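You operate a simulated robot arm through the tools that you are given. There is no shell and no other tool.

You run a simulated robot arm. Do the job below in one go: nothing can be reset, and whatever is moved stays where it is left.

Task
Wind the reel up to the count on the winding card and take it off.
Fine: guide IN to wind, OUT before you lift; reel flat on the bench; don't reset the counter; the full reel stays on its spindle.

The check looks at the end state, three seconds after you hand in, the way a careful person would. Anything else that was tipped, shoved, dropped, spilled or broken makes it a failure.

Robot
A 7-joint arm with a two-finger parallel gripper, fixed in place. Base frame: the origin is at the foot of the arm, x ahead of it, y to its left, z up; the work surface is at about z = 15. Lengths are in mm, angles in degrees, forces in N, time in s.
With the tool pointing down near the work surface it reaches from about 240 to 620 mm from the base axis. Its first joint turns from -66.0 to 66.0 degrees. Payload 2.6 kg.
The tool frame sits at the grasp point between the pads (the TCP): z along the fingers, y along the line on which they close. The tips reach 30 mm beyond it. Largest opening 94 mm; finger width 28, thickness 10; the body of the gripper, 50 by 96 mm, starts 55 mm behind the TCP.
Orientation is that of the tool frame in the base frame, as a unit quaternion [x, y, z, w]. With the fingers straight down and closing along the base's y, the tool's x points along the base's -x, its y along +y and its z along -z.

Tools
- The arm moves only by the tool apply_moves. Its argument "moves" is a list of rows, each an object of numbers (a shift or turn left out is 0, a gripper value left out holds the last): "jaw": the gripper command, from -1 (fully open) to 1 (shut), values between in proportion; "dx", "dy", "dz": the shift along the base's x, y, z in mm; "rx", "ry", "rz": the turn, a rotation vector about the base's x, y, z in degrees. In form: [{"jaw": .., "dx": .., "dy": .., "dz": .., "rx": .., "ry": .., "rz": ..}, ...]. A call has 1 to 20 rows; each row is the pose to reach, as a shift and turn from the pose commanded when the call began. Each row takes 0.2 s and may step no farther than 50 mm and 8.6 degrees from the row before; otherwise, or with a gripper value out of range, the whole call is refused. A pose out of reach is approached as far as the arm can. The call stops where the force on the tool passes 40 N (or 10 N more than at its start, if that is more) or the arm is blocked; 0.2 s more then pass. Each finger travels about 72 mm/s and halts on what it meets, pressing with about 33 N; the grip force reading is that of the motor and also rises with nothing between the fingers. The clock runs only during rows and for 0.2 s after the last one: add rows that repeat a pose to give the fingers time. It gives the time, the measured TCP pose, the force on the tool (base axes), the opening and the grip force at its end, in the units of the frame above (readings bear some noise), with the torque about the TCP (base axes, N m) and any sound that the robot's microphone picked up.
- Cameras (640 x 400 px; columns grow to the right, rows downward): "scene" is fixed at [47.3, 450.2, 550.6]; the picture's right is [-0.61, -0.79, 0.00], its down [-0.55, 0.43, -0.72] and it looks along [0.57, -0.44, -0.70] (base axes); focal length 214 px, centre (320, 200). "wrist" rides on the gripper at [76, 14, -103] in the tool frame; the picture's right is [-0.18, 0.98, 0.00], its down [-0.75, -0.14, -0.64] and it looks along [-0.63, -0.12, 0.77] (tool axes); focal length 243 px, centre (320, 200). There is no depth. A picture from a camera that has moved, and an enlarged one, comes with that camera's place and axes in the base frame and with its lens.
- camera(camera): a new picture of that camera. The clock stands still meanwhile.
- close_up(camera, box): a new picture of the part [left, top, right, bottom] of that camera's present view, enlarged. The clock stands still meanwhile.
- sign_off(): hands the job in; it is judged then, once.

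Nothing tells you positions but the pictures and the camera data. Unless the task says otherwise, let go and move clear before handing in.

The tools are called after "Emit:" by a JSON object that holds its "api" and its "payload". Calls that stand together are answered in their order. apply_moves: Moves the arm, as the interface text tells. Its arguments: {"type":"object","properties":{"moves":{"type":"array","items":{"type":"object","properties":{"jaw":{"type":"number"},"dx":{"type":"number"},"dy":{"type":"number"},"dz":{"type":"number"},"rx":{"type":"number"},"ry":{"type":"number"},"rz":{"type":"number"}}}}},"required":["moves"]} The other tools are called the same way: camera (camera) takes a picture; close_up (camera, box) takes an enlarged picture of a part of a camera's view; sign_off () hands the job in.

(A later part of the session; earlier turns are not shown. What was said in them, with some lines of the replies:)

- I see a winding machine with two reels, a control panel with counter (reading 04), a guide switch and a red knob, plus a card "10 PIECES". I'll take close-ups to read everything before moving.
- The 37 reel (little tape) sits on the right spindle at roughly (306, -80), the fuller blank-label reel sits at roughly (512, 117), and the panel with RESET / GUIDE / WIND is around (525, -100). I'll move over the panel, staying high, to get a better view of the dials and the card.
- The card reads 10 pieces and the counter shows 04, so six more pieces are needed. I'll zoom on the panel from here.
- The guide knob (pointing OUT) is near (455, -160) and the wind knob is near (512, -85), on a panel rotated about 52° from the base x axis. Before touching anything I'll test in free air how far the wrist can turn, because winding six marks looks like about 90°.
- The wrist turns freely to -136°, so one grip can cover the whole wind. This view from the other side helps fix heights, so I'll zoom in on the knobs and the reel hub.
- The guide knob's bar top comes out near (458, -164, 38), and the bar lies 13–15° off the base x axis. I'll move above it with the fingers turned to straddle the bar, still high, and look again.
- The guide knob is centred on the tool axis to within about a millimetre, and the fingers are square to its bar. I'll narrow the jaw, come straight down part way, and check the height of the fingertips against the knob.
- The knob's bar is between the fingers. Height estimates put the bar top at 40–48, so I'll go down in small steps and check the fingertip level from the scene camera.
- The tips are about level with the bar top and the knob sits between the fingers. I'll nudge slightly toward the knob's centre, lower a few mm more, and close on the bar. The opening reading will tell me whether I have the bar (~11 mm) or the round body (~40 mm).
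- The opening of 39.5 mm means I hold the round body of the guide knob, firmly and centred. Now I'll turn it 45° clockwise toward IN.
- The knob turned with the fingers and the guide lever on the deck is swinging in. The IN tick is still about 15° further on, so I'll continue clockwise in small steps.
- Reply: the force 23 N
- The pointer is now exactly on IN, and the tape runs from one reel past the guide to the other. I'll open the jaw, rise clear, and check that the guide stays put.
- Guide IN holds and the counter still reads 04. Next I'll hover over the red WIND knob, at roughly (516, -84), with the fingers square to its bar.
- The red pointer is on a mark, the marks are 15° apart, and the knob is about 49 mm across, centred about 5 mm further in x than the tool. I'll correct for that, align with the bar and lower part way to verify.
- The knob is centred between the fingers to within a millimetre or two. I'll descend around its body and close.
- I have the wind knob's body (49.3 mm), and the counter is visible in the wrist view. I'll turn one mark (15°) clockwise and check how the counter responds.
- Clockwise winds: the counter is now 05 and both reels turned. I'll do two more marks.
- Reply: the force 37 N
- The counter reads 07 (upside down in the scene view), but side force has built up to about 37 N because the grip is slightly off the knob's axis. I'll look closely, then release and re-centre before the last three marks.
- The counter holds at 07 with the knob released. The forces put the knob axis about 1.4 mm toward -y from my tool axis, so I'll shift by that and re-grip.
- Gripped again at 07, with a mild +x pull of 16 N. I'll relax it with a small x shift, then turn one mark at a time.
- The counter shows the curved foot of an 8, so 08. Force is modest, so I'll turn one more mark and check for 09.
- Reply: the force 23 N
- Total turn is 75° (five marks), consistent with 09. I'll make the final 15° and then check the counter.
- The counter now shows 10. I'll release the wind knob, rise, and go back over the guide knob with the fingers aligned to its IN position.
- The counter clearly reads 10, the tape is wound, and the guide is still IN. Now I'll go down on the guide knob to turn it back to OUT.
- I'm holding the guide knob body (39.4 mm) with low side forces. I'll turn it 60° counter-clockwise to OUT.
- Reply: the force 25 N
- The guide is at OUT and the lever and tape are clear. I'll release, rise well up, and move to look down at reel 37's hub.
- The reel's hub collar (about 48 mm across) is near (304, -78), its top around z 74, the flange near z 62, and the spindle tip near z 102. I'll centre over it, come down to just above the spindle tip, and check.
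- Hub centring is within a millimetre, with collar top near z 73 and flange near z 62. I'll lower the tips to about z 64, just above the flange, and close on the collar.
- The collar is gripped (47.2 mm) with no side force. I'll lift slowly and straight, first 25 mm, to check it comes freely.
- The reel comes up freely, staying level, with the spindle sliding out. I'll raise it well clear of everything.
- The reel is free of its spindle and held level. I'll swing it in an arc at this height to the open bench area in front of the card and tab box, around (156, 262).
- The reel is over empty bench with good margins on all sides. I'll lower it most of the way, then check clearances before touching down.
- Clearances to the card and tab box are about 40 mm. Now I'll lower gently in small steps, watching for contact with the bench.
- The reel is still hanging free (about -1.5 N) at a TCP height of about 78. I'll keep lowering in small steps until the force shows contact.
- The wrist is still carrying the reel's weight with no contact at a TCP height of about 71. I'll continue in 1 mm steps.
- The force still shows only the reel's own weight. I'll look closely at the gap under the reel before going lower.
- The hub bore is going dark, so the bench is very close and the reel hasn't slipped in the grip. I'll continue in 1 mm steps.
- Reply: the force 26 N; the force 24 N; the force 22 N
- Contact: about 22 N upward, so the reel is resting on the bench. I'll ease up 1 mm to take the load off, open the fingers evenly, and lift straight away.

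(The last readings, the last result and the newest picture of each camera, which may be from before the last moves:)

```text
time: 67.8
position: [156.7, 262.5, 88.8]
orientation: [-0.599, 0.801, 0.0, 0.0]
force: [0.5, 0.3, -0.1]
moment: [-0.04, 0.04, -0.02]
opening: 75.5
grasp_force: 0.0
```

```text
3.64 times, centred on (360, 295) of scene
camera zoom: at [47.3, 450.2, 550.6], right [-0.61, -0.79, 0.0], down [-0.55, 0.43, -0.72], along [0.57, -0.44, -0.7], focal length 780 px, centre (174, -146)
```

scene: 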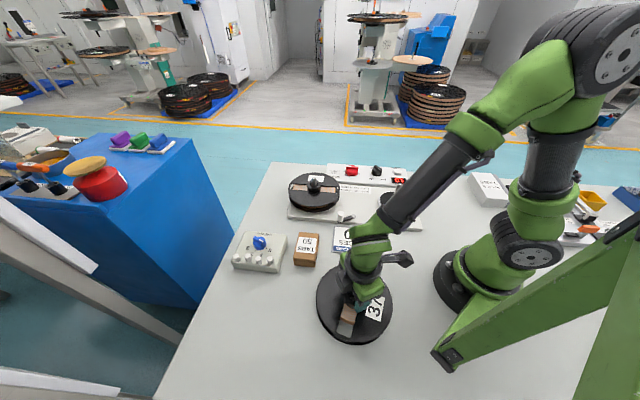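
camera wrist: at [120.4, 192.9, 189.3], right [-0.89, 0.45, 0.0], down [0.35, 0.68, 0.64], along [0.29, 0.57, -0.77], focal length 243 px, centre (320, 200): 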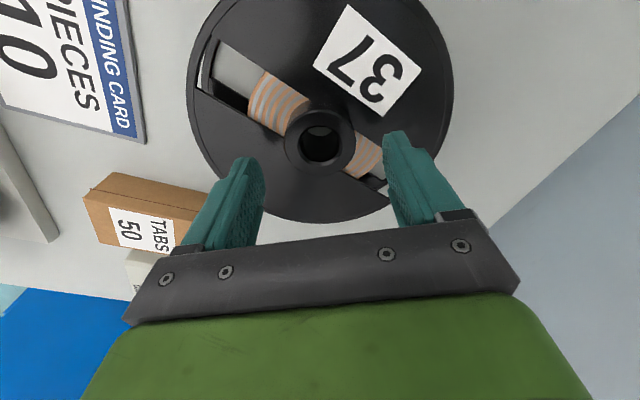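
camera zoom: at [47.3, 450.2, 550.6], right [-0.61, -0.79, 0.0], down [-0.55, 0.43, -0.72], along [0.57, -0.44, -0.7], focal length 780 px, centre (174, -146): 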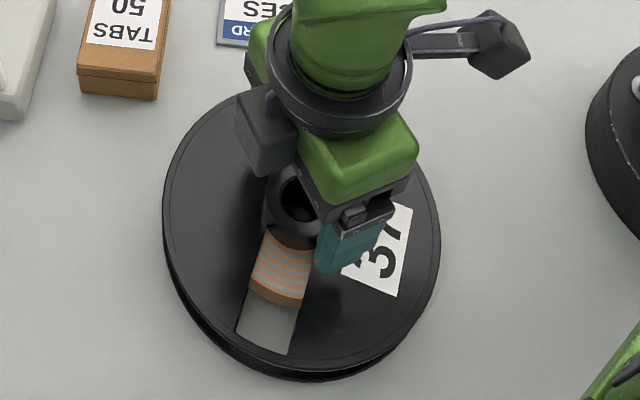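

The reel is released and lying on the bench. I'll rise well clear, swing the arm back, and take final looks at everything.

Emit:
{"api": "apply_moves", "payload": {"moves": [{"dz": 35}, {"dz": 70}, {"dz": 105}, {"dz": 140}, {"dz": 170}, {"dz": 170}]}}

Emit:
{"api": "apply_moves", "payload": {"moves": [{"dx": 40, "dy": -25, "rz": -6}, {"dx": 75, "dy": -60, "rz": -12}, {"dx": 105, "dy": -98, "rz": -18}, {"dx": 130, "dy": -138, "rz": -24}, {"dx": 148, "dy": -182, "rz": -30}, {"dx": 160, "dy": -228, "rz": -36}, {"dx": 162, "dy": -275, "rz": -42}, {"dx": 162, "dy": -320, "rz": -48}, {"dx": 162, "dy": -320, "rz": -48}]}}

Emit:
{"api": "camera", "payload": {"camera": "scene"}}

Emit:
{"api": "camera", "payload": {"camera": "wrist"}}

Emit:
{"api": "close_up", "payload": {"camera": "scene", "box": [300, 230, 420, 350]}}

Emit:
{"api": "close_up", "payload": {"camera": "scene", "box": [270, 150, 440, 270]}}

```text
time: 69.2
position: [154.7, 261.8, 257.5]
orientation: [-0.599, 0.801, 0.0, 0.001]
force: [0.7, -0.6, 0.0]
moment: [-0.01, 0.02, 0.03]
opening: 75.4
grasp_force: 0.1
```

```text
time: 71.2
position: [318.3, -55.2, 258.3]
orientation: [-0.221, 0.975, 0.001, 0.0]
force: [-0.4, -0.5, 0.0]
moment: [-0.02, -0.03, -0.02]
opening: 75.0
grasp_force: 0.0
```

```text
taken
```

scene: 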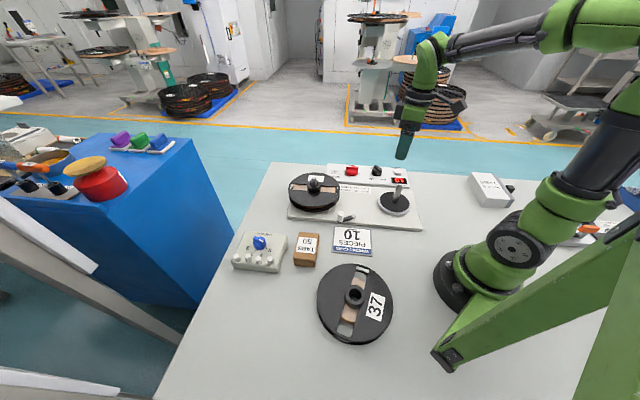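

```text
taken
camera wrist: at [242.0, -77.0, 359.4], right [-0.26, 0.97, 0.0], down [0.74, 0.2, 0.64], along [0.62, 0.17, -0.77], focal length 243 px, centre (320, 200)
```

wrist: 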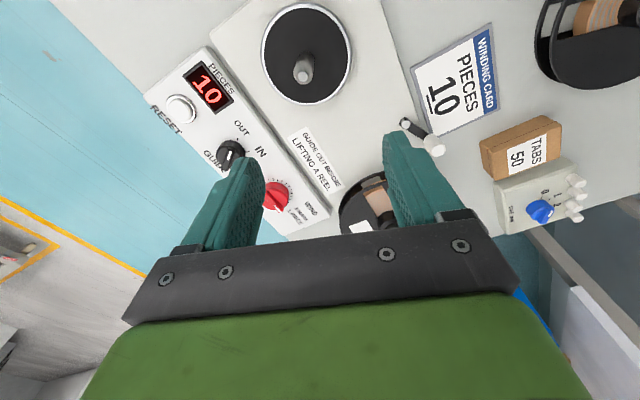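

```text
3.33 times, centred on (360, 290) of scene
camera zoom: at [47.3, 450.2, 550.6], right [-0.61, -0.79, 0.0], down [-0.55, 0.43, -0.72], along [0.57, -0.44, -0.7], focal length 715 px, centre (187, -100)
```

zoom: 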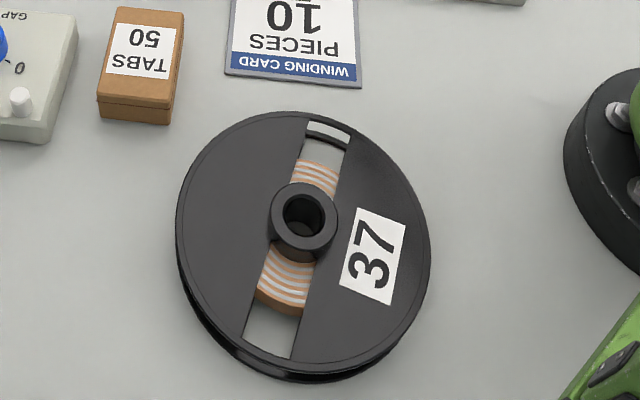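

```text
3.33 times, centred on (355, 210) of scene
camera zoom: at [47.3, 450.2, 550.6], right [-0.61, -0.79, 0.0], down [-0.55, 0.43, -0.72], along [0.57, -0.44, -0.7], focal length 715 px, centre (203, 167)
```

zoom: 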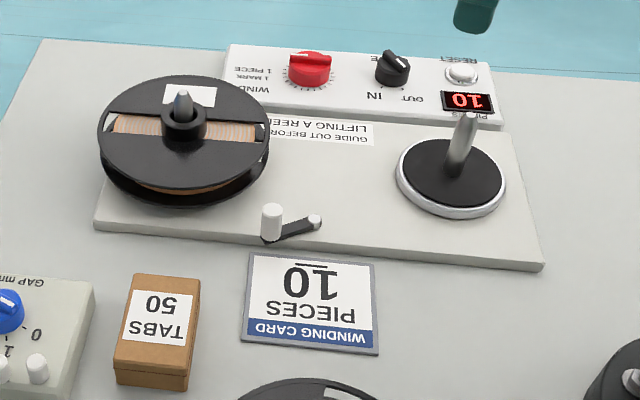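

Reel 37 lies flat on the bench, the counter reads 10, and the guide is OUT. The full reel is still on its spindle, nothing else has moved and the arm is clear, so I'm handing in.

Emit:
{"api": "sign_off", "payload": {}}

```text
The job is handed in.
```

Reel 37 is wound to 10 pieces, off its spindle and lying flat on the open bench in front of the winding card. I've handed the job in.

- **Winding:** with the guide IN, I turned the wind knob six marks clockwise. The counter went from 04 to 10, matching the card, and I did not touch reset.
- **Taking off:** I turned the guide back to OUT before lifting. The reel came off the spindle level and did not slip in the grip.
- **Rest of the bench:** the full reel is still on its spindle. In the last pictures the card and boxes look undisturbed, and the arm is clear of everything.
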